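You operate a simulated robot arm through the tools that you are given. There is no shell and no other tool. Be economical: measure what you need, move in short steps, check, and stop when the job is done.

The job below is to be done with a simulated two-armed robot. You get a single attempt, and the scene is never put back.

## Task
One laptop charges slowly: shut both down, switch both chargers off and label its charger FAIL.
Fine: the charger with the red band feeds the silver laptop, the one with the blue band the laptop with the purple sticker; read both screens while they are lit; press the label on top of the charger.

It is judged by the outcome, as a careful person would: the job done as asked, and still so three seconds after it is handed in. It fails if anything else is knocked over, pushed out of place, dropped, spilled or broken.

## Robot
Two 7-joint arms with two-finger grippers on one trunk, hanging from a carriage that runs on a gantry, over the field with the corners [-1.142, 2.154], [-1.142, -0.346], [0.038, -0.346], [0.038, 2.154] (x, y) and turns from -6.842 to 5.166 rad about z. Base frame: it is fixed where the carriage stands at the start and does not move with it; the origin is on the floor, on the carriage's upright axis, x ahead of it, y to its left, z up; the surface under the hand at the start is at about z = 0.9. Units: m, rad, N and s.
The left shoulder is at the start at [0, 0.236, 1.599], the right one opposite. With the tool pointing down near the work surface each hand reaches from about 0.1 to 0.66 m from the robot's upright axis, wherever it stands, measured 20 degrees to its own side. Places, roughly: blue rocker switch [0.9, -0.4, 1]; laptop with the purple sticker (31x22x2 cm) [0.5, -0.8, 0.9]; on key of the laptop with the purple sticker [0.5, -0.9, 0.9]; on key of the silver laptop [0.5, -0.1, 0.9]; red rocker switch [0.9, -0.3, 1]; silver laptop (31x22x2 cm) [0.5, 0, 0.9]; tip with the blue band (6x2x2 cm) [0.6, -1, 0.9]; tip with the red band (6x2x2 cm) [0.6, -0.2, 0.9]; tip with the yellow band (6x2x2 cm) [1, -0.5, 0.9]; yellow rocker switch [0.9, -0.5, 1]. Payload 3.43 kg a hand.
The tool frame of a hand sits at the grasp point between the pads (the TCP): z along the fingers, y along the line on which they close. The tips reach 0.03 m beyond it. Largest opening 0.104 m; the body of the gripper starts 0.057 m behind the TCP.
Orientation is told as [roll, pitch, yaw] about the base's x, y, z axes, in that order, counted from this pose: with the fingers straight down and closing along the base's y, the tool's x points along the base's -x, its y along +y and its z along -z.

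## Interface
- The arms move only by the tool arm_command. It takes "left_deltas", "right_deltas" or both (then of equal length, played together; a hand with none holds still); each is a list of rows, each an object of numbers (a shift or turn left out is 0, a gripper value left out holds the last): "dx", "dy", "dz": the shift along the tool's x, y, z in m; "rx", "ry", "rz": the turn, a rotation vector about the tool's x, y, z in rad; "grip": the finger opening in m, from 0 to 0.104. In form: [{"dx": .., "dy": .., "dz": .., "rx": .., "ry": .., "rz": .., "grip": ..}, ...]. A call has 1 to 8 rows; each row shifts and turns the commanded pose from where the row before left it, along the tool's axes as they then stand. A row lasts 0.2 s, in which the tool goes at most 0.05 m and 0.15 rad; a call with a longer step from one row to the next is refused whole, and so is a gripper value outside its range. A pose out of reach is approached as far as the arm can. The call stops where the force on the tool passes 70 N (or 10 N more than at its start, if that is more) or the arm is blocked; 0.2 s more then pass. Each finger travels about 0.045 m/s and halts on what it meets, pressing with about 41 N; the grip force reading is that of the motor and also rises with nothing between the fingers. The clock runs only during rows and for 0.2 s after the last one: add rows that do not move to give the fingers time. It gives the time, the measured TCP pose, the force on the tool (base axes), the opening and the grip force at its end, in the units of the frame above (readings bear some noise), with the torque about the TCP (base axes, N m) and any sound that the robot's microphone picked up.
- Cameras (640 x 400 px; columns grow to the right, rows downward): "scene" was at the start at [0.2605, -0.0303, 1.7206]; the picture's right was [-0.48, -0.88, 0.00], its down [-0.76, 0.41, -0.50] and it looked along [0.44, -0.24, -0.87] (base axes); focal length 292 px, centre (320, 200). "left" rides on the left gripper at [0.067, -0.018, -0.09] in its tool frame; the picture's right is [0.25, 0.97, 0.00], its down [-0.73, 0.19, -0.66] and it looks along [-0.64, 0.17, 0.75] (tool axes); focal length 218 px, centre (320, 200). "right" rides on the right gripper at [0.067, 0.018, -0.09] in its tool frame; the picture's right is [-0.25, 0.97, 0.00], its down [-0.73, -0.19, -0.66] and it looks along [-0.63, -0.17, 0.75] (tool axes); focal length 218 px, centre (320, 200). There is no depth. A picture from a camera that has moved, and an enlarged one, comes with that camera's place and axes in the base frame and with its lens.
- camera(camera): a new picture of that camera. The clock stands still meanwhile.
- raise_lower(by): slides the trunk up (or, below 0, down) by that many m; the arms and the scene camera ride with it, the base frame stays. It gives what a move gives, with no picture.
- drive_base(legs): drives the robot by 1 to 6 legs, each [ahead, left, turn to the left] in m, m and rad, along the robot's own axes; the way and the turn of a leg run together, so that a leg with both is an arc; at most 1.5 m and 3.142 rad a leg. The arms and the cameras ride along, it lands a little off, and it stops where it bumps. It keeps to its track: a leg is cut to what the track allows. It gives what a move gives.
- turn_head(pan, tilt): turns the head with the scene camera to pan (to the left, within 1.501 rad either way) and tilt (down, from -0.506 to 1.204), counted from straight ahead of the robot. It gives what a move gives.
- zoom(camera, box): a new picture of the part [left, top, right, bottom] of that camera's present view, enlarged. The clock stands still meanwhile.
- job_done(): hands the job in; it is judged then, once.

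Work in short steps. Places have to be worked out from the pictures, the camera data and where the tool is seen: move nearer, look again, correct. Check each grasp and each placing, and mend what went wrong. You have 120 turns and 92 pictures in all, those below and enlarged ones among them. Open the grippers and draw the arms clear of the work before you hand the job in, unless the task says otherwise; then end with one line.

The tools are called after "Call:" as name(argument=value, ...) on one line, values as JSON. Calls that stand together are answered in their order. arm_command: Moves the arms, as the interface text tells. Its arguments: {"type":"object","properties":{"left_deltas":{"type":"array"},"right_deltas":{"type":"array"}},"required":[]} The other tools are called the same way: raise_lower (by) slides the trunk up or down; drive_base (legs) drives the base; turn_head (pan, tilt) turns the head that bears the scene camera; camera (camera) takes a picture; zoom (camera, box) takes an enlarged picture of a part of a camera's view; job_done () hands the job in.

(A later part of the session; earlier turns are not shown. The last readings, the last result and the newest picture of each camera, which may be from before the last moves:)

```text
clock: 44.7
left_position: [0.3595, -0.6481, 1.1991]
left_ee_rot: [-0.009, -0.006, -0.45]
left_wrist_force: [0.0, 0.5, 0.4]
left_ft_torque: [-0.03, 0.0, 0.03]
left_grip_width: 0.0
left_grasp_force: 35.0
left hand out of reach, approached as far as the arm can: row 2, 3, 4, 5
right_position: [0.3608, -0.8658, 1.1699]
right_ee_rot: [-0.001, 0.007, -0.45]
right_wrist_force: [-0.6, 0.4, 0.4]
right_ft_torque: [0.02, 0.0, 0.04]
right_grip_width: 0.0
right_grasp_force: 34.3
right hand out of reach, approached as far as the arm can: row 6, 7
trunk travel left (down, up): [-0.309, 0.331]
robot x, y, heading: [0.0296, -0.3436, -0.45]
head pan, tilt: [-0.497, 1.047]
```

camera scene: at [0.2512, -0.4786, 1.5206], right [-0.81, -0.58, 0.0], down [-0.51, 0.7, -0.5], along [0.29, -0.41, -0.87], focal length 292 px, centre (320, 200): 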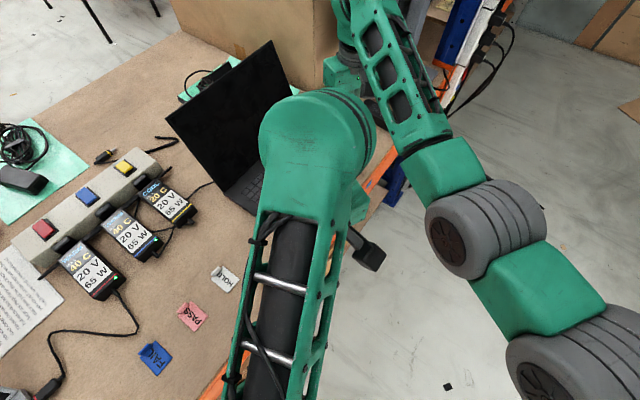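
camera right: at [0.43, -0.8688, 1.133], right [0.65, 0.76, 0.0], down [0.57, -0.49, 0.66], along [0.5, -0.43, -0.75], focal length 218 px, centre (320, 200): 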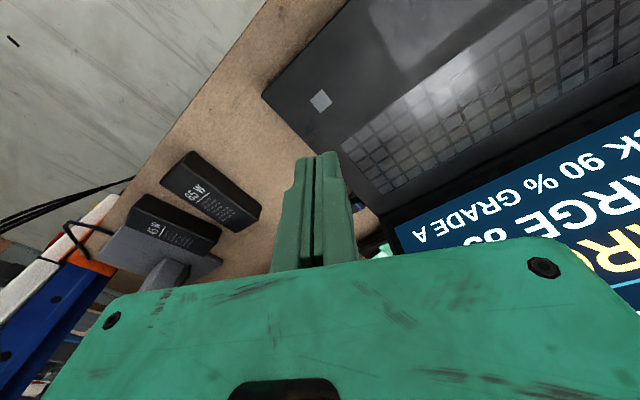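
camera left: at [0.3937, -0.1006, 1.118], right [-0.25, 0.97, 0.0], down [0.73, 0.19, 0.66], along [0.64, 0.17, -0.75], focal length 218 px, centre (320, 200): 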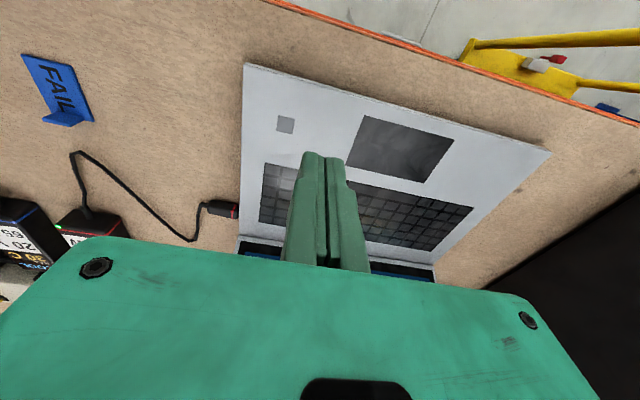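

Turn left by 0.9 rad; hands pass at z≥1.17, within 0.62 m of the axis, clear of the lid.

Call:
drive_base(legs=[[0, 0, 0.9]])

Call:
turn_head(pan=-0.45, tilt=0.85)

Call:
camera(camera="scene")

Call:
camera(camera="right")

```text
clock: 47.5
left_position: [0.477, -0.2764, 1.1985]
left_ee_rot: [-0.004, -0.005, 0.444]
left_wrist_force: [-0.2, 0.1, 0.1]
left_ft_torque: [-0.02, -0.01, 0.01]
left_grip_width: 0.0003
left_grasp_force: 34.5
right_position: [0.6477, -0.4106, 1.1697]
right_ee_rot: [-0.001, 0.007, 0.445]
right_wrist_force: [0.6, 0.9, 0.1]
right_ft_torque: [0.02, -0.04, 0.04]
right_grip_width: 0.0001
right_grasp_force: 34.4
trunk travel left (down, up): [-0.309, 0.331]
robot x, y, heading: [0.026, -0.337, 0.445]
head pan, tilt: [-0.497, 1.047]
```

```text
clock: 48.2
left_position: [0.478, -0.2752, 1.1991]
left_ee_rot: [-0.006, -0.007, 0.444]
left_wrist_force: [-0.7, -0.8, -0.7]
left_ft_torque: [0.02, 0.0, -0.02]
left_grip_width: 0.0
left_grasp_force: 35.1
right_position: [0.6461, -0.4103, 1.1683]
right_ee_rot: [0.001, 0.006, 0.446]
right_wrist_force: [-0.6, 0.7, 0.9]
right_ft_torque: [0.04, -0.02, -0.01]
right_grip_width: 0.0004
right_grasp_force: 35.4
trunk travel left (down, up): [-0.309, 0.331]
robot x, y, heading: [0.0287, -0.3381, 0.447]
head pan, tilt: [-0.45, 0.85]
```

```text
61 pictures are left
camera scene: at [0.2909, -0.252, 1.5348], right [-0.01, -1.0, 0.0], down [-0.75, 0.0, -0.66], along [0.66, 0.0, -0.75], focal length 292 px, centre (320, 200)
```

scene: 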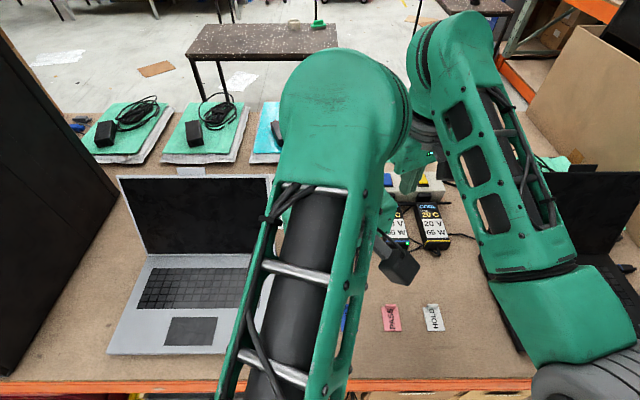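

```text
60 pictures are left
camera right: at [0.5797, -0.423, 1.2603], right [-0.19, 0.98, 0.0], down [0.74, 0.14, 0.65], along [0.64, 0.12, -0.76], focal length 218 px, centre (320, 200)
```

right: 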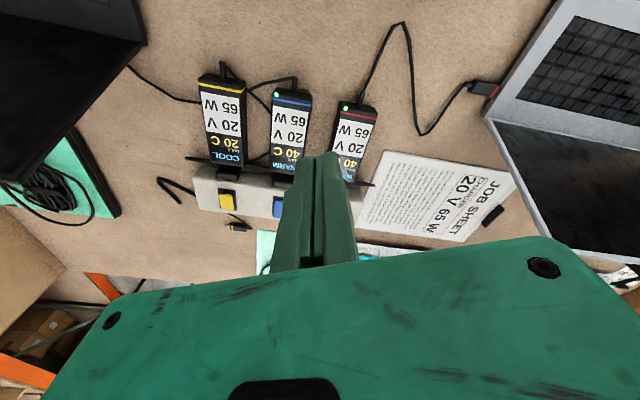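

The job sheet is in view; I zoom to read it.

Call:
zoom(camera="right", box=[350, 140, 520, 246])

```text
3.76 times, centred on (435, 193) of right
camera zoom: at [0.5797, -0.423, 1.2603], right [-0.19, 0.98, 0.0], down [0.74, 0.14, 0.65], along [0.64, 0.12, -0.76], focal length 822 px, centre (-113, 226)
```

zoom: 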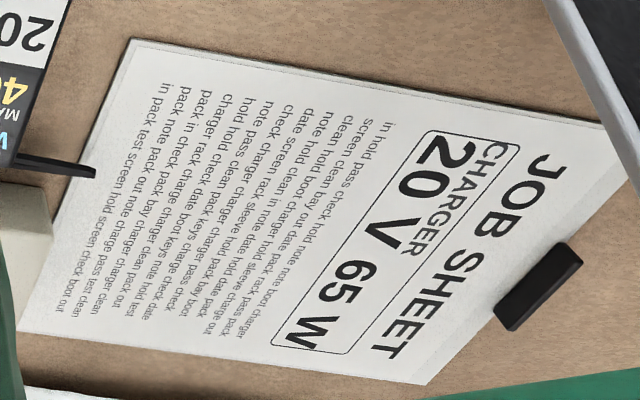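

Just filler text. I shift the right hand aside to see the rockers clearly.

Call:
arm_command(right_deltas=[{"dy": -0.04}, {"dy": -0.04}, {"dy": -0.03}, {}])

Call:
zoom(camera="right", box=[250, 110, 490, 260])

```text
clock: 49.2
left_position: [0.4759, -0.276, 1.1992]
left_ee_rot: [-0.004, -0.007, 0.445]
left_wrist_force: [0.6, -0.4, 0.3]
left_ft_torque: [0.02, 0.02, 0.03]
left_grip_width: 0.0001
left_grasp_force: 34.5
right_position: [0.6939, -0.5109, 1.1696]
right_ee_rot: [-0.001, 0.009, 0.447]
right_wrist_force: [0.5, 0.3, 0.0]
right_ft_torque: [0.02, 0.02, -0.02]
right_grip_width: 0.0004
right_grasp_force: 34.9
trunk travel left (down, up): [-0.309, 0.331]
robot x, y, heading: [0.0283, -0.3439, 0.443]
head pan, tilt: [-0.45, 0.85]
```

```text
2.67 times, centred on (370, 185) of right
camera zoom: at [0.6266, -0.5225, 1.2603], right [-0.19, 0.98, 0.0], down [0.74, 0.14, 0.65], along [0.64, 0.12, -0.76], focal length 582 px, centre (187, 240)
```

zoom: 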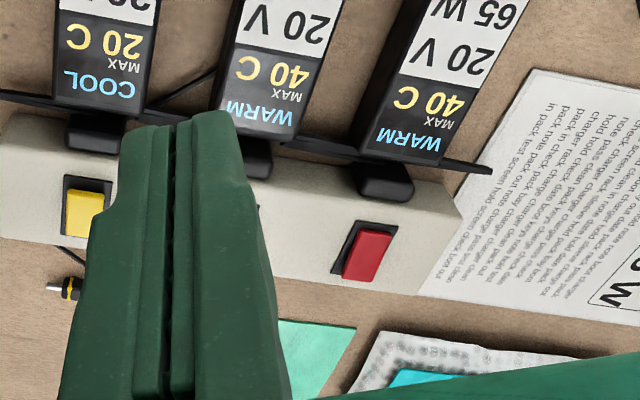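

Call:
zoom(camera="right", box=[360, 180, 416, 225])

Call:
zoom(camera="right", box=[260, 160, 316, 205])

```text
8.89 times, centred on (388, 202) of right
camera zoom: at [0.6266, -0.5225, 1.2603], right [-0.19, 0.98, 0.0], down [0.74, 0.14, 0.65], along [0.64, 0.12, -0.76], focal length 1940 px, centre (-284, 178)
```

zoom: 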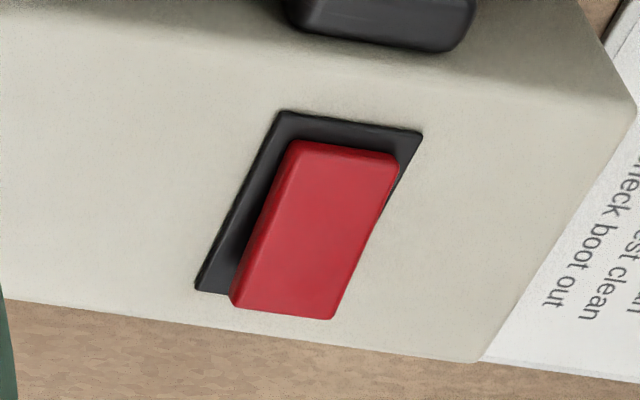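

```text
8.89 times, centred on (288, 182) of right
camera zoom: at [0.6266, -0.5225, 1.2603], right [-0.19, 0.98, 0.0], down [0.74, 0.14, 0.65], along [0.64, 0.12, -0.76], focal length 1940 px, centre (604, 356)
```

zoom: 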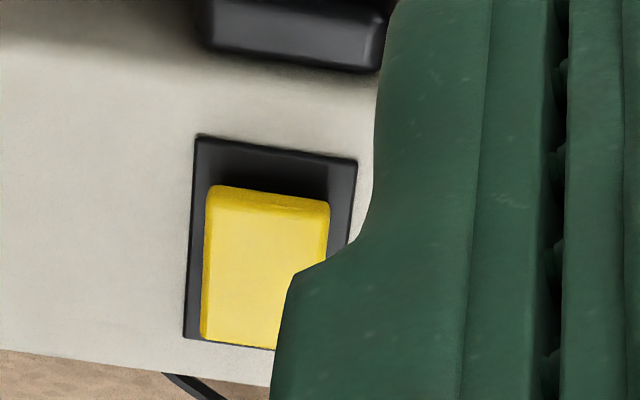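

ON rocker has its near (−x) side down and far side up (yellow, off, is reversed), so off = press the far side, red at ≈(0.888,-0.350). I turn left a bit more and lower the trunk to gain reach.

Call:
drive_base(legs=[[0, 0, 0.25]])

Call:
raise_lower(by=-0.12)

Call:
camera(camera="right")

```text
clock: 50.4
left_position: [0.4493, -0.1678, 1.1996]
left_ee_rot: [-0.008, -0.006, 0.693]
left_wrist_force: [-0.1, 0.3, -1.1]
left_ft_torque: [-0.01, 0.02, -0.03]
left_grip_width: 0.0001
left_grasp_force: 34.6
right_position: [0.7165, -0.343, 1.1683]
right_ee_rot: [-0.002, 0.007, 0.691]
right_wrist_force: [-0.5, -0.5, -0.4]
right_ft_torque: [-0.02, -0.01, 0.0]
right_grip_width: 0.0001
right_grasp_force: 33.9
trunk travel left (down, up): [-0.309, 0.331]
robot x, y, heading: [0.0296, -0.3379, 0.697]
head pan, tilt: [-0.45, 0.85]
```

```text
clock: 51.9
left_position: [0.4484, -0.1676, 1.0791]
left_ee_rot: [-0.006, -0.006, 0.693]
left_wrist_force: [0.3, 0.2, -0.4]
left_ft_torque: [-0.03, -0.02, 0.0]
left_grip_width: 0.0002
left_grasp_force: 35.0
right_position: [0.7158, -0.3428, 1.05]
right_ee_rot: [-0.002, 0.008, 0.693]
right_wrist_force: [1.0, 0.5, -0.1]
right_ft_torque: [0.02, 0.02, -0.05]
right_grip_width: 0.0001
right_grasp_force: 34.6
trunk travel left (down, up): [-0.189, 0.451]
robot x, y, heading: [0.0263, -0.3385, 0.692]
head pan, tilt: [-0.45, 0.85]
```

```text
55 pictures are left
camera right: at [0.6537, -0.3708, 1.1406], right [-0.42, 0.91, 0.0], down [0.69, 0.32, 0.65], along [0.59, 0.27, -0.76], focal length 218 px, centre (320, 200)
```

right: 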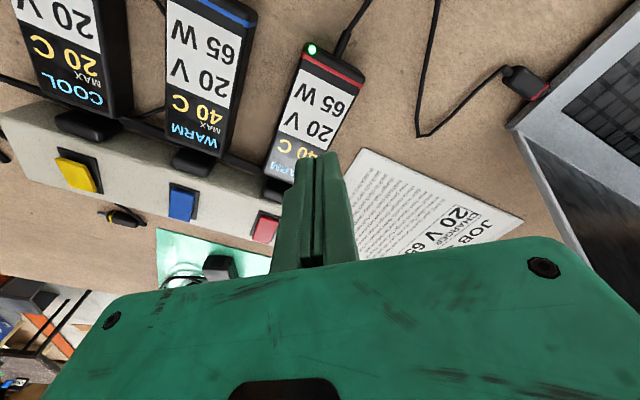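

Move over the red rocker's far side (0.885,-0.350) at z≈1.05.

Call:
arm_command(right_deltas=[{"dx": -0.0251, "dy": -0.0226}, {"dx": -0.0251, "dy": -0.0226}, {"dx": -0.0251, "dy": -0.0226}, {"dx": -0.0251, "dy": -0.0226}, {"dx": -0.0251, "dy": -0.0226}, {}])

Call:
camera(camera="right")

```text
clock: 53.3
left_position: [0.4465, -0.169, 1.0795]
left_ee_rot: [-0.006, -0.009, 0.693]
left_wrist_force: [0.3, -0.2, -0.3]
left_ft_torque: [0.06, -0.05, 0.07]
left_grip_width: 0.0
left_grasp_force: 34.6
right_position: [0.8576, -0.348, 1.0477]
right_ee_rot: [-0.001, 0.007, 0.692]
right_wrist_force: [0.0, 0.2, -0.2]
right_ft_torque: [-0.01, -0.02, 0.0]
right_grip_width: 0.0
right_grasp_force: 35.1
right hand out of reach, approached as far as the arm can: row 5
trunk travel left (down, up): [-0.189, 0.451]
robot x, y, heading: [0.0284, -0.3407, 0.693]
head pan, tilt: [-0.45, 0.85]
```

```text
54 pictures are left
camera right: at [0.7952, -0.3763, 1.138], right [-0.42, 0.91, 0.0], down [0.69, 0.32, 0.65], along [0.59, 0.27, -0.76], focal length 218 px, centre (320, 200)
```

right: 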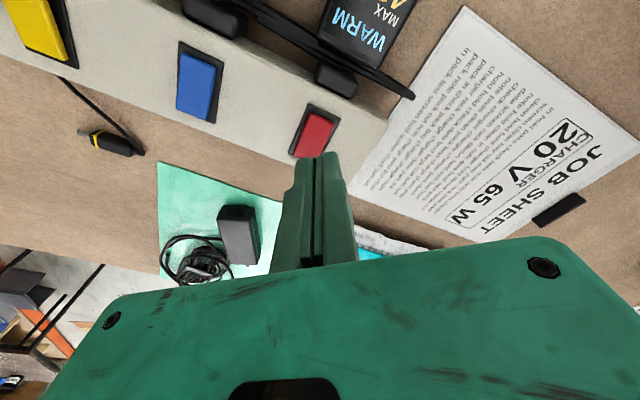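

Reached x 0.858. I tilt fingertips outward for reach, then shift forward over the far side.

Call:
arm_command(right_deltas=[{"ry": -0.12}, {"ry": -0.12}, {"ry": -0.12}, {"dx": -0.0183, "dz": 0.0069, "dy": -0.0188}, {}, {}])

Call:
camera(camera="right")

```text
clock: 54.7
left_position: [0.4477, -0.1677, 1.0793]
left_ee_rot: [-0.007, -0.007, 0.693]
left_wrist_force: [0.6, 1.1, 0.2]
left_ft_torque: [0.0, 0.02, 0.0]
left_grip_width: 0.0002
left_grasp_force: 35.0
right_position: [0.8868, -0.35, 1.0477]
right_ee_rot: [-0.002, -0.355, 0.694]
right_wrist_force: [-0.1, 0.3, -0.3]
right_ft_torque: [0.03, 0.03, -0.01]
right_grip_width: 0.0
right_grasp_force: 34.6
trunk travel left (down, up): [-0.189, 0.451]
robot x, y, heading: [0.0321, -0.3351, 0.695]
head pan, tilt: [-0.45, 0.85]
```

```text
53 pictures are left
camera right: at [0.8033, -0.3959, 1.11], right [-0.43, 0.9, 0.09], down [0.47, 0.15, 0.87], along [0.77, 0.42, -0.49], focal length 218 px, centre (320, 200)
```

right: 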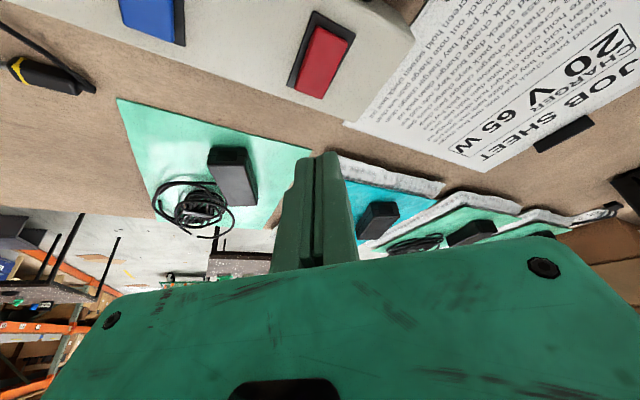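

Placed over the far side. Descend vertically in steps.

Call:
arm_command(right_deltas=[{"dx": 0.008, "dz": 0.021}, {"dx": 0.007, "dz": 0.0187}, {"dx": 0.0011, "dz": 0.0028}, {"dx": 0.0011, "dz": 0.0028}, {"dx": 0.0011, "dz": 0.0028}])

```text
clock: 55.9
left_position: [0.4489, -0.1673, 1.0792]
left_ee_rot: [-0.006, -0.008, 0.693]
left_wrist_force: [-0.6, 0.2, -0.2]
left_ft_torque: [-0.01, 0.03, -0.01]
left_grip_width: 0.0
left_grasp_force: 35.3
right_position: [0.8853, -0.35, 0.996]
right_ee_rot: [-0.001, -0.352, 0.693]
right_wrist_force: [0.1, -0.4, 0.0]
right_ft_torque: [0.01, 0.03, 0.0]
right_grip_width: 0.0
right_grasp_force: 34.6
trunk travel left (down, up): [-0.189, 0.451]
robot x, y, heading: [0.0322, -0.3366, 0.694]
head pan, tilt: [-0.45, 0.85]
```

Call:
arm_command(right_deltas=[{"dx": 0.0011, "dz": 0.0028}, {"dx": 0.0011, "dz": 0.0028}, {"dx": 0.0011, "dz": 0.0028}, {}])

Call:
camera(camera="right")

```text
clock: 56.9
left_position: [0.449, -0.1672, 1.0784]
left_ee_rot: [-0.005, -0.008, 0.692]
left_wrist_force: [-0.8, -0.9, -0.7]
left_ft_torque: [-0.02, -0.03, 0.01]
left_grip_width: 0.0
left_grasp_force: 34.5
right_position: [0.8858, -0.3508, 0.9873]
right_ee_rot: [-0.001, -0.355, 0.693]
right_wrist_force: [0.5, -0.1, -0.6]
right_ft_torque: [0.0, 0.03, -0.01]
right_grip_width: 0.0
right_grasp_force: 34.8
trunk travel left (down, up): [-0.189, 0.451]
robot x, y, heading: [0.0319, -0.3377, 0.69]
head pan, tilt: [-0.45, 0.85]
```

```text
52 pictures are left
camera right: at [0.802, -0.3963, 1.049], right [-0.43, 0.9, 0.09], down [0.47, 0.15, 0.87], along [0.77, 0.42, -0.49], focal length 218 px, centre (320, 200)
```

right: 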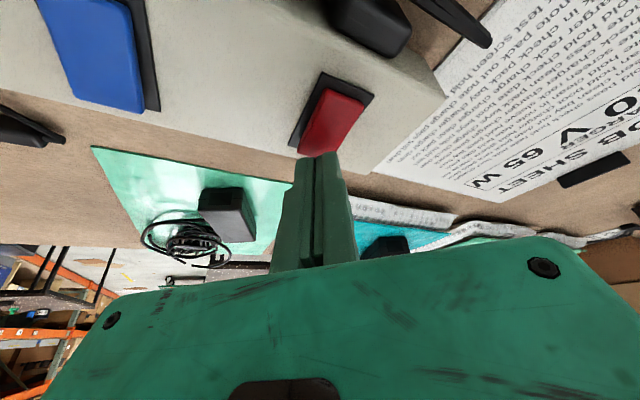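

No contact yet; rocker a bit lower than assumed. Continue down in 2–3 mm steps.

Call:
arm_command(right_deltas=[{"dx": 0.0011, "dz": 0.0028}, {"dx": 0.0008, "dz": 0.0019}, {"dx": 0.0008, "dz": 0.0019}])

```text
clock: 57.7
left_position: [0.4484, -0.1671, 1.0793]
left_ee_rot: [-0.005, -0.007, 0.692]
left_wrist_force: [0.0, -0.3, 0.2]
left_ft_torque: [0.0, 0.0, 0.01]
left_grip_width: 0.0
left_grasp_force: 34.6
right_position: [0.8854, -0.3517, 0.9807]
right_ee_rot: [-0.002, -0.354, 0.694]
right_wrist_force: [-0.6, 0.7, -0.1]
right_ft_torque: [-0.02, 0.0, 0.01]
right_grip_width: 0.0
right_grasp_force: 35.2
trunk travel left (down, up): [-0.189, 0.451]
robot x, y, heading: [0.0312, -0.3374, 0.692]
head pan, tilt: [-0.45, 0.85]
```

Call:
arm_command(right_deltas=[{"dx": 0.0008, "dz": 0.0019}, {"dx": 0.0008, "dz": 0.0019}, {"dx": 0.0008, "dz": 0.0019}, {"dx": 0.0008, "dz": 0.0019}])

Call:
zoom(camera="right", box=[260, 60, 420, 160])

```text
clock: 58.7
left_position: [0.4482, -0.1677, 1.0786]
left_ee_rot: [-0.007, -0.007, 0.693]
left_wrist_force: [0.4, -0.4, -0.8]
left_ft_torque: [0.0, 0.02, 0.0]
left_grip_width: 0.0002
left_grasp_force: 34.9
right_position: [0.886, -0.3501, 0.9775]
right_ee_rot: [-0.004, -0.361, 0.692]
right_wrist_force: [-6.8, -1.9, 20.0]
right_ft_torque: [0.03, 0.34, 0.05]
right_grip_width: 0.0002
right_grasp_force: 34.9
trunk travel left (down, up): [-0.189, 0.451]
robot x, y, heading: [0.0322, -0.3397, 0.691]
head pan, tilt: [-0.45, 0.85]
```

```text
4.00 times, centred on (340, 110) of right
camera zoom: at [0.803, -0.3966, 1.0383], right [-0.44, 0.9, 0.09], down [0.47, 0.14, 0.87], along [0.77, 0.42, -0.48], focal length 873 px, centre (240, 560)
```

zoom: 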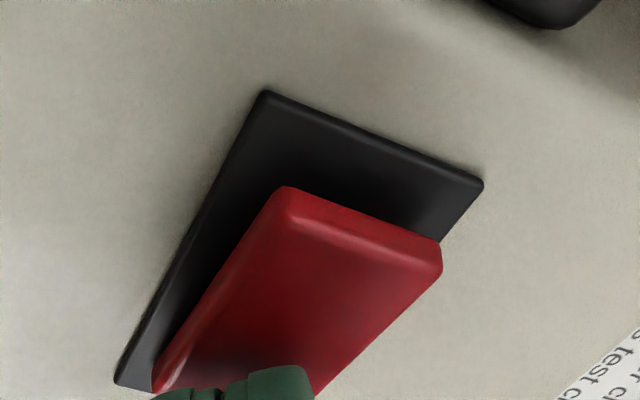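

Contact at 20 N and the near edge appears risen. Press slightly more, then lift and check the LED.

Call:
arm_command(right_deltas=[{"dx": 0.0008, "dz": 0.0019}, {}, {"dx": -0.0036, "dz": -0.0093}, {"dx": -0.0107, "dz": -0.028}, {"dx": -0.0107, "dz": -0.028}, {}])

Call:
camera(camera="right")

```text
clock: 60.1
left_position: [0.4474, -0.1673, 1.0797]
left_ee_rot: [-0.005, -0.007, 0.695]
left_wrist_force: [-0.8, 0.2, -0.4]
left_ft_torque: [0.0, 0.01, 0.02]
left_grip_width: 0.0002
left_grasp_force: 34.7
right_position: [0.8842, -0.3503, 1.0389]
right_ee_rot: [0.001, -0.35, 0.691]
right_wrist_force: [-0.3, -0.3, -0.6]
right_ft_torque: [0.0, 0.0, -0.01]
right_grip_width: 0.0
right_grasp_force: 35.1
trunk travel left (down, up): [-0.189, 0.451]
robot x, y, heading: [0.0274, -0.3387, 0.692]
head pan, tilt: [-0.45, 0.85]
```

```text
50 pictures are left
camera right: at [0.8011, -0.396, 1.1011], right [-0.43, 0.9, 0.09], down [0.47, 0.15, 0.87], along [0.77, 0.42, -0.49], focal length 218 px, centre (320, 200)
```

right: 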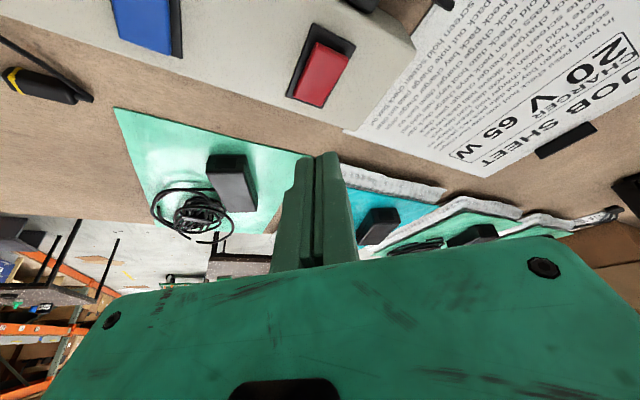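

Red rocker is flipped (near side up now). Shift to blue, 0.096 m toward −y.

Call:
arm_command(right_deltas=[{"dx": 0.0288, "dz": -0.0105, "dy": -0.037}, {"dx": 0.0288, "dz": -0.0105, "dy": -0.037}, {}])

Call:
camera(camera="right")

Call:
camera(camera="scene")

```text
clock: 60.9
left_position: [0.4477, -0.1666, 1.0791]
left_ee_rot: [-0.005, -0.008, 0.694]
left_wrist_force: [-0.6, 0.3, -0.6]
left_ft_torque: [0.01, -0.03, -0.02]
left_grip_width: 0.0
left_grasp_force: 34.8
right_position: [0.885, -0.4449, 1.0414]
right_ee_rot: [0.001, -0.355, 0.694]
right_wrist_force: [0.6, 0.2, -0.7]
right_ft_torque: [0.0, 0.04, -0.02]
right_grip_width: 0.0
right_grasp_force: 34.7
trunk travel left (down, up): [-0.189, 0.451]
robot x, y, heading: [0.0297, -0.3412, 0.691]
head pan, tilt: [-0.45, 0.85]
```

```text
49 pictures are left
camera right: at [0.8015, -0.4915, 1.102], right [-0.44, 0.9, 0.09], down [0.47, 0.15, 0.87], along [0.77, 0.42, -0.49], focal length 218 px, centre (320, 200)
```

right: 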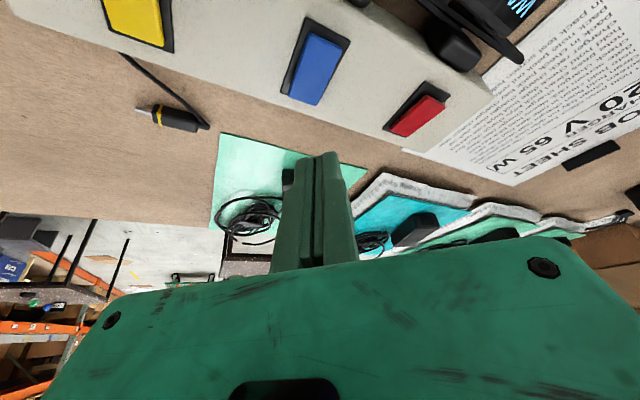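

```text
48 pictures are left
camera scene: at [0.262, -0.1908, 1.4149], right [0.24, -0.97, 0.0], down [-0.73, -0.18, -0.66], along [0.64, 0.16, -0.75], focal length 292 px, centre (320, 200)
```

scene: 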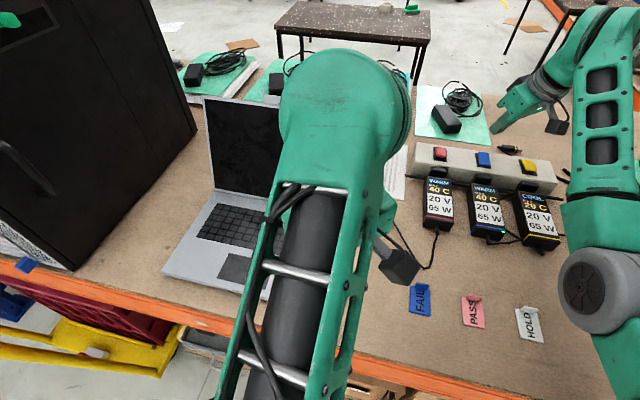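

Red charger LED is out. Blue rocker is aligned; press it the same way.

Call:
arm_command(right_deltas=[{"dx": 0.0107, "dz": 0.028}, {"dx": 0.0089, "dz": 0.0233}, {"dx": 0.0022, "dz": 0.0056}, {"dx": 0.0008, "dz": 0.0019}, {"dx": 0.0008, "dz": 0.0019}, {"dx": 0.0008, "dz": 0.0019}, {"dx": 0.0008, "dz": 0.0019}, {}])

Call:
camera(camera="scene")

```text
clock: 62.7
left_position: [0.4497, -0.1682, 1.0799]
left_ee_rot: [-0.007, -0.008, 0.692]
left_wrist_force: [0.3, -0.8, 0.1]
left_ft_torque: [0.01, -0.02, 0.02]
left_grip_width: 0.0
left_grasp_force: 35.1
right_position: [0.8881, -0.4473, 0.9773]
right_ee_rot: [-0.009, -0.363, 0.696]
right_wrist_force: [-10.5, 0.4, 34.4]
right_ft_torque: [0.18, 0.44, 0.07]
right_grip_width: 0.0003
right_grasp_force: 34.9
trunk travel left (down, up): [-0.189, 0.451]
robot x, y, heading: [0.0317, -0.3358, 0.694]
head pan, tilt: [-0.45, 0.85]
```

```text
47 pictures are left
camera scene: at [0.2633, -0.1914, 1.4156], right [0.24, -0.97, 0.0], down [-0.73, -0.18, -0.66], along [0.64, 0.16, -0.75], focal length 292 px, centre (320, 200)
```

scene: 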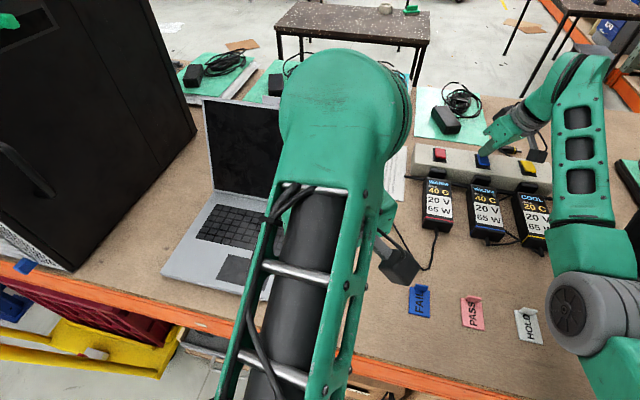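

Press a touch more, lift, and check the LEDs closely.

Call:
arm_command(right_deltas=[{"dx": 0.0004, "dz": 0.0009}, {}, {"dx": -0.005, "dz": -0.0131}, {"dx": -0.0107, "dz": -0.028}, {"dx": -0.0107, "dz": -0.028}, {"dx": -0.0143, "dz": -0.0373}, {}])

Call:
zoom(camera="scene", box=[390, 130, 582, 250])

Call:
camera(camera="right")

```text
clock: 64.3
left_position: [0.448, -0.1676, 1.0779]
left_ee_rot: [-0.005, -0.007, 0.692]
left_wrist_force: [0.5, 0.3, 0.0]
left_ft_torque: [0.01, 0.0, 0.0]
left_grip_width: 0.0
left_grasp_force: 34.6
right_position: [0.8844, -0.4465, 1.0839]
right_ee_rot: [-0.001, -0.352, 0.693]
right_wrist_force: [0.4, 0.5, 0.1]
right_ft_torque: [0.02, 0.01, 0.02]
right_grip_width: 0.0
right_grasp_force: 34.6
trunk travel left (down, up): [-0.189, 0.451]
robot x, y, heading: [0.0271, -0.3388, 0.695]
head pan, tilt: [-0.45, 0.85]
```

```text
3.33 times, centred on (486, 190) of scene
camera zoom: at [0.2616, -0.1911, 1.4147], right [0.24, -0.97, 0.0], down [-0.73, -0.18, -0.66], along [0.64, 0.16, -0.75], focal length 974 px, centre (-233, 233)
```

zoom: 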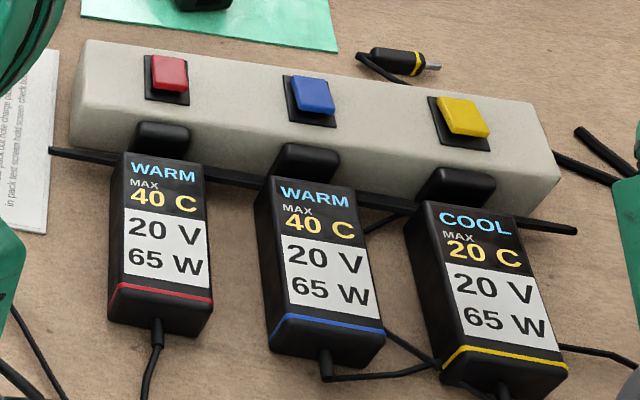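

```text
45 pictures are left
camera right: at [0.8007, -0.492, 1.1453], right [-0.43, 0.9, 0.09], down [0.47, 0.15, 0.87], along [0.77, 0.42, -0.49], focal length 218 px, centre (320, 200)
```

right: 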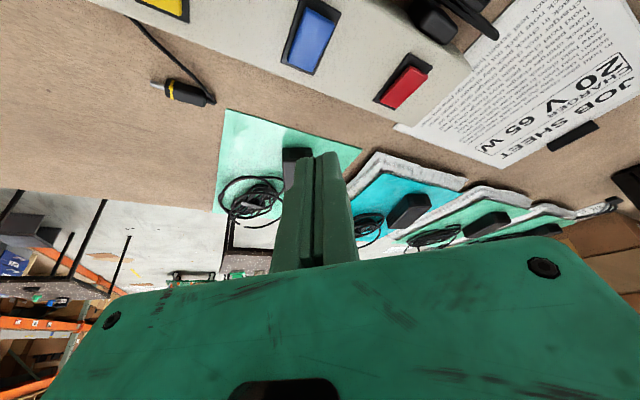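

Both chargers are off (LEDs out, rockers as the off yellow one). Now the FAIL label at ≈(0.51,-0.315). I untilt the right hand, and move left hand aside.

Call:
arm_command(right_deltas=[{"ry": 0.12}, {"ry": 0.12}, {"ry": 0.115}, {"dx": 0.022, "dy": 0.036}, {"dx": 0.022, "dy": 0.036}, {"dx": 0.022, "dy": 0.036}, {"dx": 0.022, "dy": 0.036}, {}], left_deltas=[{"dy": 0.03}, {"dy": 0.03}, {"dy": 0.03}, {"dy": 0.03}, {"dy": 0.03}, {}, {}, {}])

Call:
arm_command(right_deltas=[{"dx": 0.022, "dy": 0.036}, {"dx": 0.022, "dy": 0.036}, {"dx": 0.022, "dy": 0.03}, {}])

Call:
camera(camera="right")

Call:
camera(camera="scene")

```text
clock: 66.1
left_position: [0.4064, -0.0448, 1.0579]
left_ee_rot: [-0.006, -0.008, 0.694]
left_wrist_force: [-0.5, -0.3, -0.1]
left_ft_torque: [0.01, -0.02, 0.01]
left_grip_width: 0.0001
left_grasp_force: 35.0
left hand out of reach, approached as far as the arm can: row 1, 2, 3, 4, 5
right_position: [0.7204, -0.3902, 1.0676]
right_ee_rot: [-0.004, -0.004, 0.692]
right_wrist_force: [0.6, -0.7, 0.3]
right_ft_torque: [0.0, 0.05, 0.0]
right_grip_width: 0.0
right_grasp_force: 34.5
right hand out of reach, approached as far as the arm can: row 3, 7
trunk travel left (down, up): [-0.189, 0.451]
robot x, y, heading: [0.0295, -0.3403, 0.695]
head pan, tilt: [-0.45, 0.85]
```

```text
clock: 67.1
left_position: [0.4041, -0.0446, 1.0588]
left_ee_rot: [-0.008, -0.006, 0.692]
left_wrist_force: [0.5, -0.6, -0.1]
left_ft_torque: [0.03, -0.02, 0.0]
left_grip_width: 0.0003
left_grasp_force: 34.7
right_position: [0.6795, -0.3285, 1.0504]
right_ee_rot: [-0.002, 0.003, 0.692]
right_wrist_force: [0.4, 0.1, 0.5]
right_ft_torque: [-0.01, 0.02, 0.0]
right_grip_width: 0.0
right_grasp_force: 34.6
right hand out of reach, approached as far as the arm can: row 1, 2, 3
trunk travel left (down, up): [-0.189, 0.451]
robot x, y, heading: [0.0303, -0.3436, 0.694]
head pan, tilt: [-0.45, 0.85]
```

```text
44 pictures are left
camera right: at [0.617, -0.3572, 1.1403], right [-0.42, 0.91, 0.0], down [0.68, 0.32, 0.66], along [0.6, 0.28, -0.75], focal length 218 px, centre (320, 200)
```

right: 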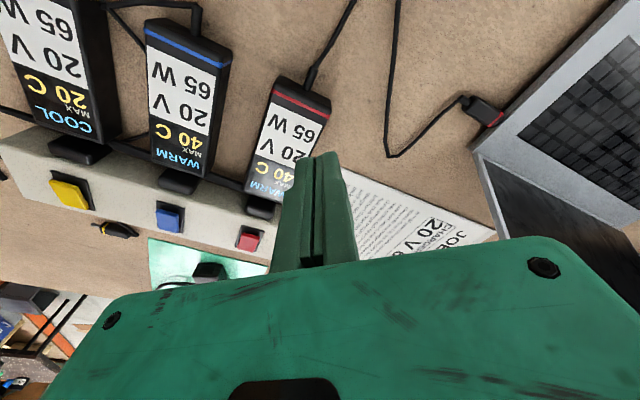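

```text
43 pictures are left
camera scene: at [0.2622, -0.1914, 1.4149], right [0.24, -0.97, 0.0], down [-0.73, -0.18, -0.66], along [0.64, 0.16, -0.75], focal length 292 px, centre (320, 200)
```

scene: 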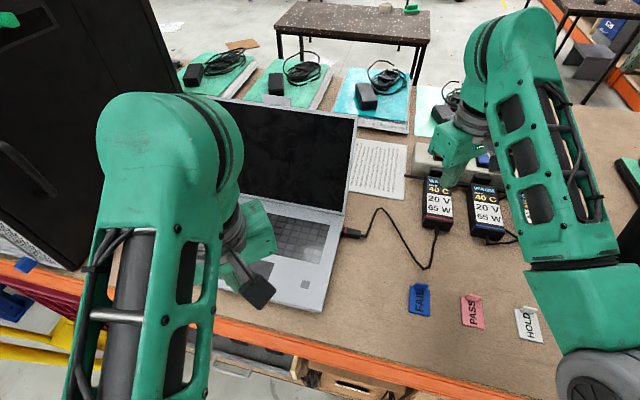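

Trunk low makes close-in poses unreachable; I raise it 0.2 m, then bring the right hand toward the label.

Call:
raise_lower(by=0.2)

Call:
arm_command(right_deltas=[{"dx": 0.04, "dy": 0.01}, {"dx": 0.04, "dy": 0.01, "dz": 0.03}, {"dx": 0.03, "dy": 0.01, "dz": 0.03}, {"dx": 0.02, "dz": 0.03, "rz": -0.14}, {"rz": -0.14}, {"rz": -0.14}, {"rz": -0.14}, {}])

Call:
camera(camera="right")

```text
clock: 69.3
left_position: [0.4041, -0.0454, 1.2572]
left_ee_rot: [-0.006, -0.008, 0.693]
left_wrist_force: [-0.2, 0.6, 0.5]
left_ft_torque: [0.03, 0.0, -0.01]
left_grip_width: 0.0
left_grasp_force: 34.8
right_position: [0.6791, -0.3282, 1.2487]
right_ee_rot: [-0.002, 0.001, 0.69]
right_wrist_force: [0.3, 0.8, 0.6]
right_ft_torque: [0.0, 0.01, 0.01]
right_grip_width: 0.0002
right_grasp_force: 34.5
trunk travel left (down, up): [-0.389, 0.251]
robot x, y, heading: [0.0287, -0.3411, 0.692]
head pan, tilt: [-0.45, 0.85]
```

```text
refused: row 2 steps farther than a row can; nothing moved
```

```text
42 pictures are left
camera right: at [0.6168, -0.3571, 1.34], right [-0.42, 0.91, 0.0], down [0.68, 0.32, 0.66], along [0.59, 0.28, -0.76], focal length 218 px, centre (320, 200)
```

right: 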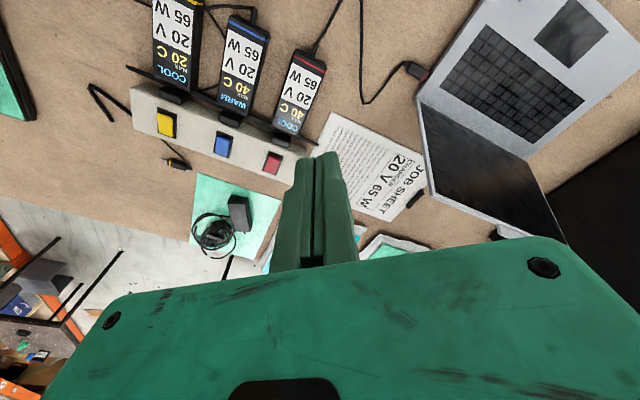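

Cooling down (COOL/WARM). Row too long earlier; resend in smaller rows, including turning the tool toward yaw ≈1.5 so the fingers close along x.

Call:
arm_command(right_deltas=[{"dx": 0.0205, "dy": 0.0204, "dz": 0.01, "rz": -0.12}, {"dx": 0.0229, "dy": 0.0178, "dz": 0.02, "rz": -0.12}, {"dx": 0.0249, "dy": 0.0149, "dz": 0.02, "rz": -0.12}, {"dx": 0.0265, "dy": 0.0118, "dz": 0.02, "rz": -0.12}, {"dx": 0.0277, "dy": 0.0086, "dz": 0.02, "rz": -0.12}, {"rz": -0.12, "dz": 0.02}, {"rz": -0.12}, {}])

Call:
camera(camera="right")

Call:
camera(camera="scene")

```text
clock: 71.1
left_position: [0.4049, -0.0449, 1.2581]
left_ee_rot: [-0.004, -0.007, 0.693]
left_wrist_force: [-0.1, 0.0, 0.8]
left_ft_torque: [0.02, -0.01, -0.01]
left_grip_width: 0.0
left_grasp_force: 34.4
right_position: [0.5916, -0.3654, 1.1116]
right_ee_rot: [0.001, 0.0, 1.536]
right_wrist_force: [-0.8, 0.5, 0.3]
right_ft_torque: [-0.03, -0.01, 0.04]
right_grip_width: 0.0001
right_grasp_force: 34.9
right hand out of reach, approached as far as the arm can: row 1, 2, 3, 4
trunk travel left (down, up): [-0.389, 0.251]
robot x, y, heading: [0.0292, -0.3374, 0.694]
head pan, tilt: [-0.45, 0.85]
```

```text
41 pictures are left
camera right: at [0.572, -0.4307, 1.2023], right [-0.96, 0.29, 0.0], down [0.22, 0.72, 0.66], along [0.19, 0.63, -0.76], focal length 218 px, centre (320, 200)
```

right: 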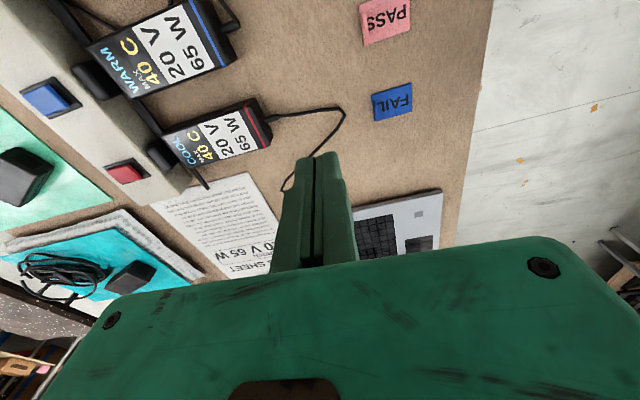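

```text
40 pictures are left
camera scene: at [0.262, -0.1912, 1.6149], right [0.24, -0.97, 0.0], down [-0.73, -0.18, -0.66], along [0.64, 0.16, -0.75], focal length 292 px, centre (320, 200)
```

scene: 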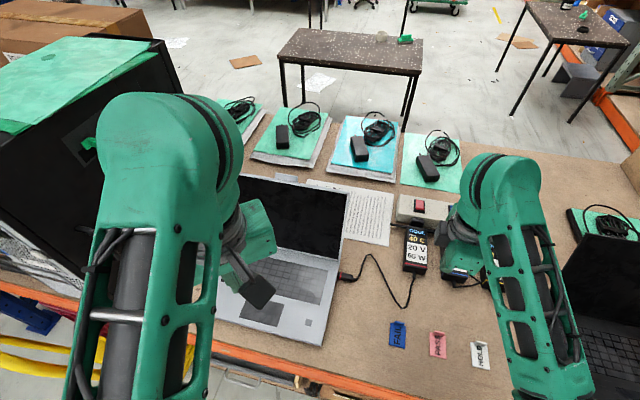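

FAIL label ≈(0.508,-0.316). Zoom to see its tab.

Call:
zoom(camera="right", box=[360, 75, 424, 125])

Call:
zoom(camera="scene", box=[370, 310, 450, 360])

```text
8.00 times, centred on (392, 100) of right
camera zoom: at [0.572, -0.4307, 1.2023], right [-0.96, 0.29, 0.0], down [0.22, 0.72, 0.66], along [0.19, 0.63, -0.76], focal length 1746 px, centre (-256, 1000)
```

zoom: 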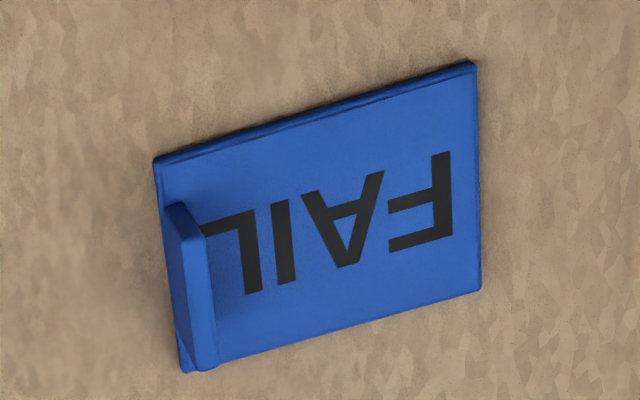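

```text
8.00 times, centred on (410, 335) of scene
camera zoom: at [0.262, -0.1912, 1.6149], right [0.24, -0.97, 0.0], down [-0.73, -0.18, -0.66], along [0.64, 0.16, -0.75], focal length 2337 px, centre (-400, -880)
```

zoom: 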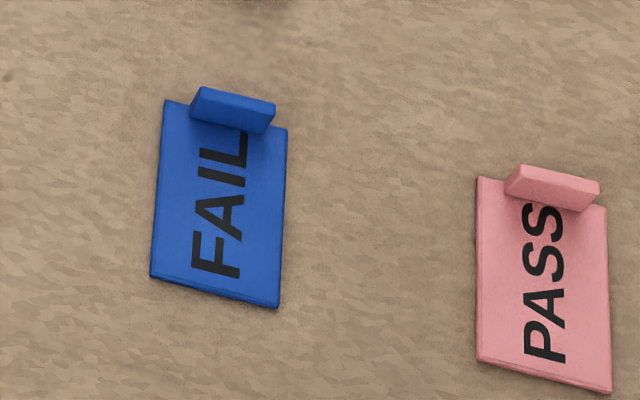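

The label lies x 0.484–0.534, y −0.335–−0.299 with its upright tab at ≈(0.531,−0.316). I descend to z≈1.0, then move over the tab with the fingers open 4 cm.

Call:
arm_command(right_deltas=[{"dz": 0.04, "rz": -0.035, "grip": 0.04}, {"dz": 0.04}, {"dz": 0.03}, {"dx": -0.0245, "dy": 0.0303}, {"dx": -0.0245, "dy": 0.0303}, {}, {}])

Call:
camera(camera="right")

```text
clock: 72.7
left_position: [0.4046, -0.0452, 1.259]
left_ee_rot: [-0.005, -0.008, 0.692]
left_wrist_force: [0.3, 0.9, 0.7]
left_ft_torque: [0.0, 0.0, -0.02]
left_grip_width: 0.0
left_grasp_force: 34.9
right_position: [0.531, -0.3163, 1.0026]
right_ee_rot: [0.0, 0.003, 1.568]
right_wrist_force: [-0.8, 0.4, -0.5]
right_ft_torque: [-0.03, 0.02, 0.01]
right_grip_width: 0.04
right_grasp_force: 0.0
trunk travel left (down, up): [-0.389, 0.251]
robot x, y, heading: [0.0282, -0.34, 0.691]
head pan, tilt: [-0.45, 0.85]
```

```text
37 pictures are left
camera right: at [0.5139, -0.3821, 1.093], right [-0.97, 0.26, 0.0], down [0.19, 0.73, 0.66], along [0.17, 0.63, -0.76], focal length 218 px, centre (320, 200)
```

right: 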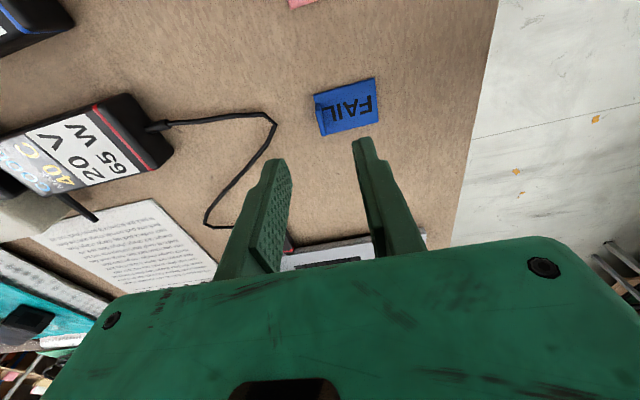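

Tab at ≈(0.5295,−0.320). Lower to TCP z≈0.955 and look.

Call:
arm_command(right_deltas=[{"dx": 0.003, "dy": 0.001, "dz": 0.025}, {"dz": 0.023}, {}])

Call:
zoom(camera="right", box=[240, 80, 400, 180])

```text
clock: 73.5
left_position: [0.4047, -0.0459, 1.2584]
left_ee_rot: [-0.005, -0.005, 0.693]
left_wrist_force: [0.1, 0.2, 0.5]
left_ft_torque: [0.02, -0.04, 0.0]
left_grip_width: 0.0
left_grasp_force: 35.1
right_position: [0.531, -0.3191, 0.9536]
right_ee_rot: [0.0, 0.0, 1.566]
right_wrist_force: [-0.1, 0.2, 0.7]
right_ft_torque: [-0.01, 0.0, -0.03]
right_grip_width: 0.0401
right_grasp_force: 0.0
trunk travel left (down, up): [-0.389, 0.251]
robot x, y, heading: [0.0322, -0.3404, 0.693]
head pan, tilt: [-0.45, 0.85]
```

```text
4.00 times, centred on (320, 130) of right
camera zoom: at [0.5135, -0.3851, 1.0446], right [-0.97, 0.26, 0.0], down [0.19, 0.73, 0.66], along [0.17, 0.63, -0.76], focal length 873 px, centre (320, 480)
```

zoom: 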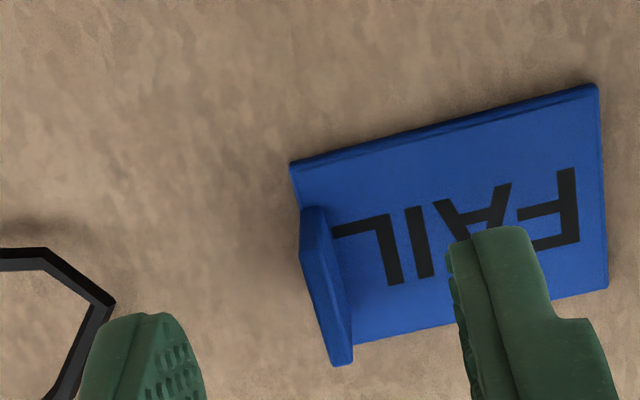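

Tab between the fingers, centre ≈(0.5316,−0.316). Lower to TCP z≈0.937 and close.

Call:
arm_command(right_deltas=[{"dx": -0.003, "dz": 0.008}, {"dz": 0.0085}, {"grip": 0.0}, {}, {}, {}, {}])

Call:
zoom(camera="right", box=[240, 80, 400, 180])

```text
clock: 75.1
left_position: [0.4046, -0.0455, 1.2569]
left_ee_rot: [-0.005, -0.008, 0.693]
left_wrist_force: [-0.1, 0.7, 0.6]
left_ft_torque: [0.03, 0.03, 0.05]
left_grip_width: 0.0
left_grasp_force: 34.4
right_position: [0.5328, -0.3163, 0.9366]
right_ee_rot: [0.0, 0.002, 1.566]
right_wrist_force: [0.2, 0.0, 0.2]
right_ft_torque: [-0.02, 0.01, 0.0]
right_grip_width: 0.006
right_grasp_force: 35.6
trunk travel left (down, up): [-0.389, 0.251]
robot x, y, heading: [0.0317, -0.3394, 0.695]
head pan, tilt: [-0.45, 0.85]
```

```text
4.00 times, centred on (320, 130) of right
camera zoom: at [0.5133, -0.3823, 1.0278], right [-0.97, 0.26, 0.0], down [0.19, 0.73, 0.66], along [0.17, 0.63, -0.76], focal length 873 px, centre (320, 480)
```

zoom: 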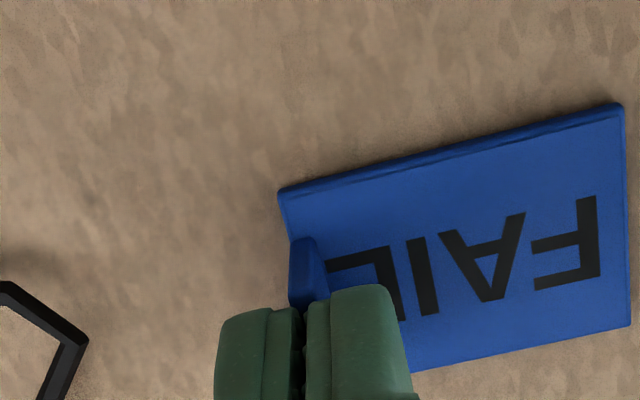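

Gripped (6 mm). Lift 8 cm and check.

Call:
arm_command(right_deltas=[{"dz": -0.01}, {"dz": -0.035}, {"dz": -0.04}, {}])

Call:
camera(camera="right")

```text
clock: 76.1
left_position: [0.4048, -0.0448, 1.258]
left_ee_rot: [-0.005, -0.007, 0.693]
left_wrist_force: [0.4, 0.0, 0.2]
left_ft_torque: [0.02, 0.0, -0.02]
left_grip_width: 0.0001
left_grasp_force: 34.6
right_position: [0.5304, -0.3157, 1.0228]
right_ee_rot: [0.001, 0.002, 1.568]
right_wrist_force: [0.4, 0.6, -0.1]
right_ft_torque: [0.02, 0.0, 0.01]
right_grip_width: 0.0061
right_grasp_force: 35.4
trunk travel left (down, up): [-0.389, 0.251]
robot x, y, heading: [0.0275, -0.3366, 0.692]
head pan, tilt: [-0.45, 0.85]
```

```text
34 pictures are left
camera right: at [0.5131, -0.382, 1.1136], right [-0.97, 0.26, 0.0], down [0.19, 0.73, 0.66], along [0.17, 0.63, -0.76], focal length 218 px, centre (320, 200)
```

right: 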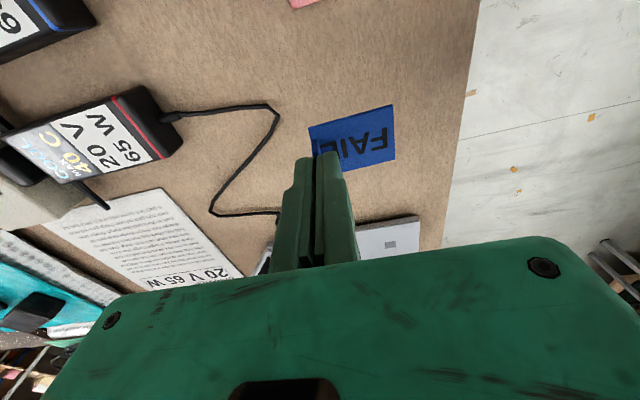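

Label held. Move over the red charger, to (0.74,−0.341), z≈1.04.

Call:
arm_command(right_deltas=[{"dx": 0.005, "dy": -0.042, "dz": -0.02}, {"dx": 0.005, "dy": -0.042}, {"dx": 0.005, "dy": -0.042}, {"dx": 0.005, "dy": -0.042}, {"dx": 0.005, "dy": -0.042}, {}])

Call:
camera(camera="right")

Call:
zoom(camera="scene", box=[350, 190, 478, 270])

```text
clock: 77.5
left_position: [0.4039, -0.0447, 1.2584]
left_ee_rot: [-0.006, -0.007, 0.694]
left_wrist_force: [-0.5, 0.9, -0.8]
left_ft_torque: [0.03, 0.0, 0.0]
left_grip_width: 0.0
left_grasp_force: 34.5
right_position: [0.739, -0.3395, 1.0408]
right_ee_rot: [0.002, 0.001, 1.566]
right_wrist_force: [-0.4, -0.5, -0.9]
right_ft_torque: [0.0, -0.01, 0.01]
right_grip_width: 0.0058
right_grasp_force: 35.0
trunk travel left (down, up): [-0.389, 0.251]
robot x, y, heading: [0.0286, -0.337, 0.694]
head pan, tilt: [-0.45, 0.85]
```

```text
33 pictures are left
camera right: at [0.7215, -0.4074, 1.1315], right [-0.97, 0.26, 0.0], down [0.19, 0.73, 0.66], along [0.17, 0.63, -0.76], focal length 218 px, centre (320, 200)
```

right: 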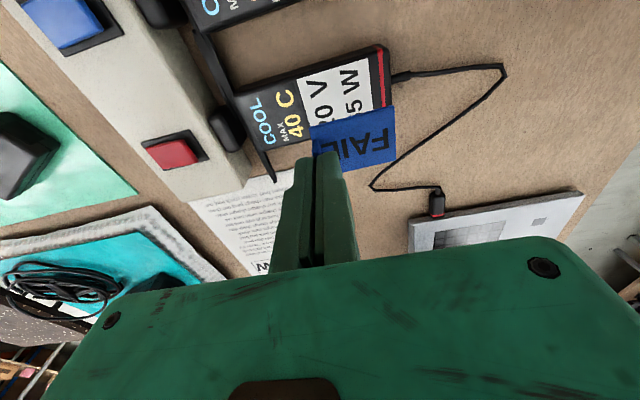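

```text
5.00 times, centred on (414, 230) of scene
camera zoom: at [0.2618, -0.1912, 1.6148], right [0.24, -0.97, 0.0], down [-0.73, -0.18, -0.66], along [0.64, 0.16, -0.75], focal length 1461 px, centre (-150, 50)
```

zoom: 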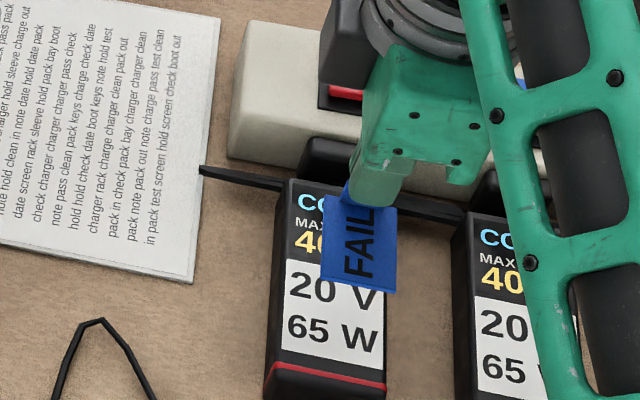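

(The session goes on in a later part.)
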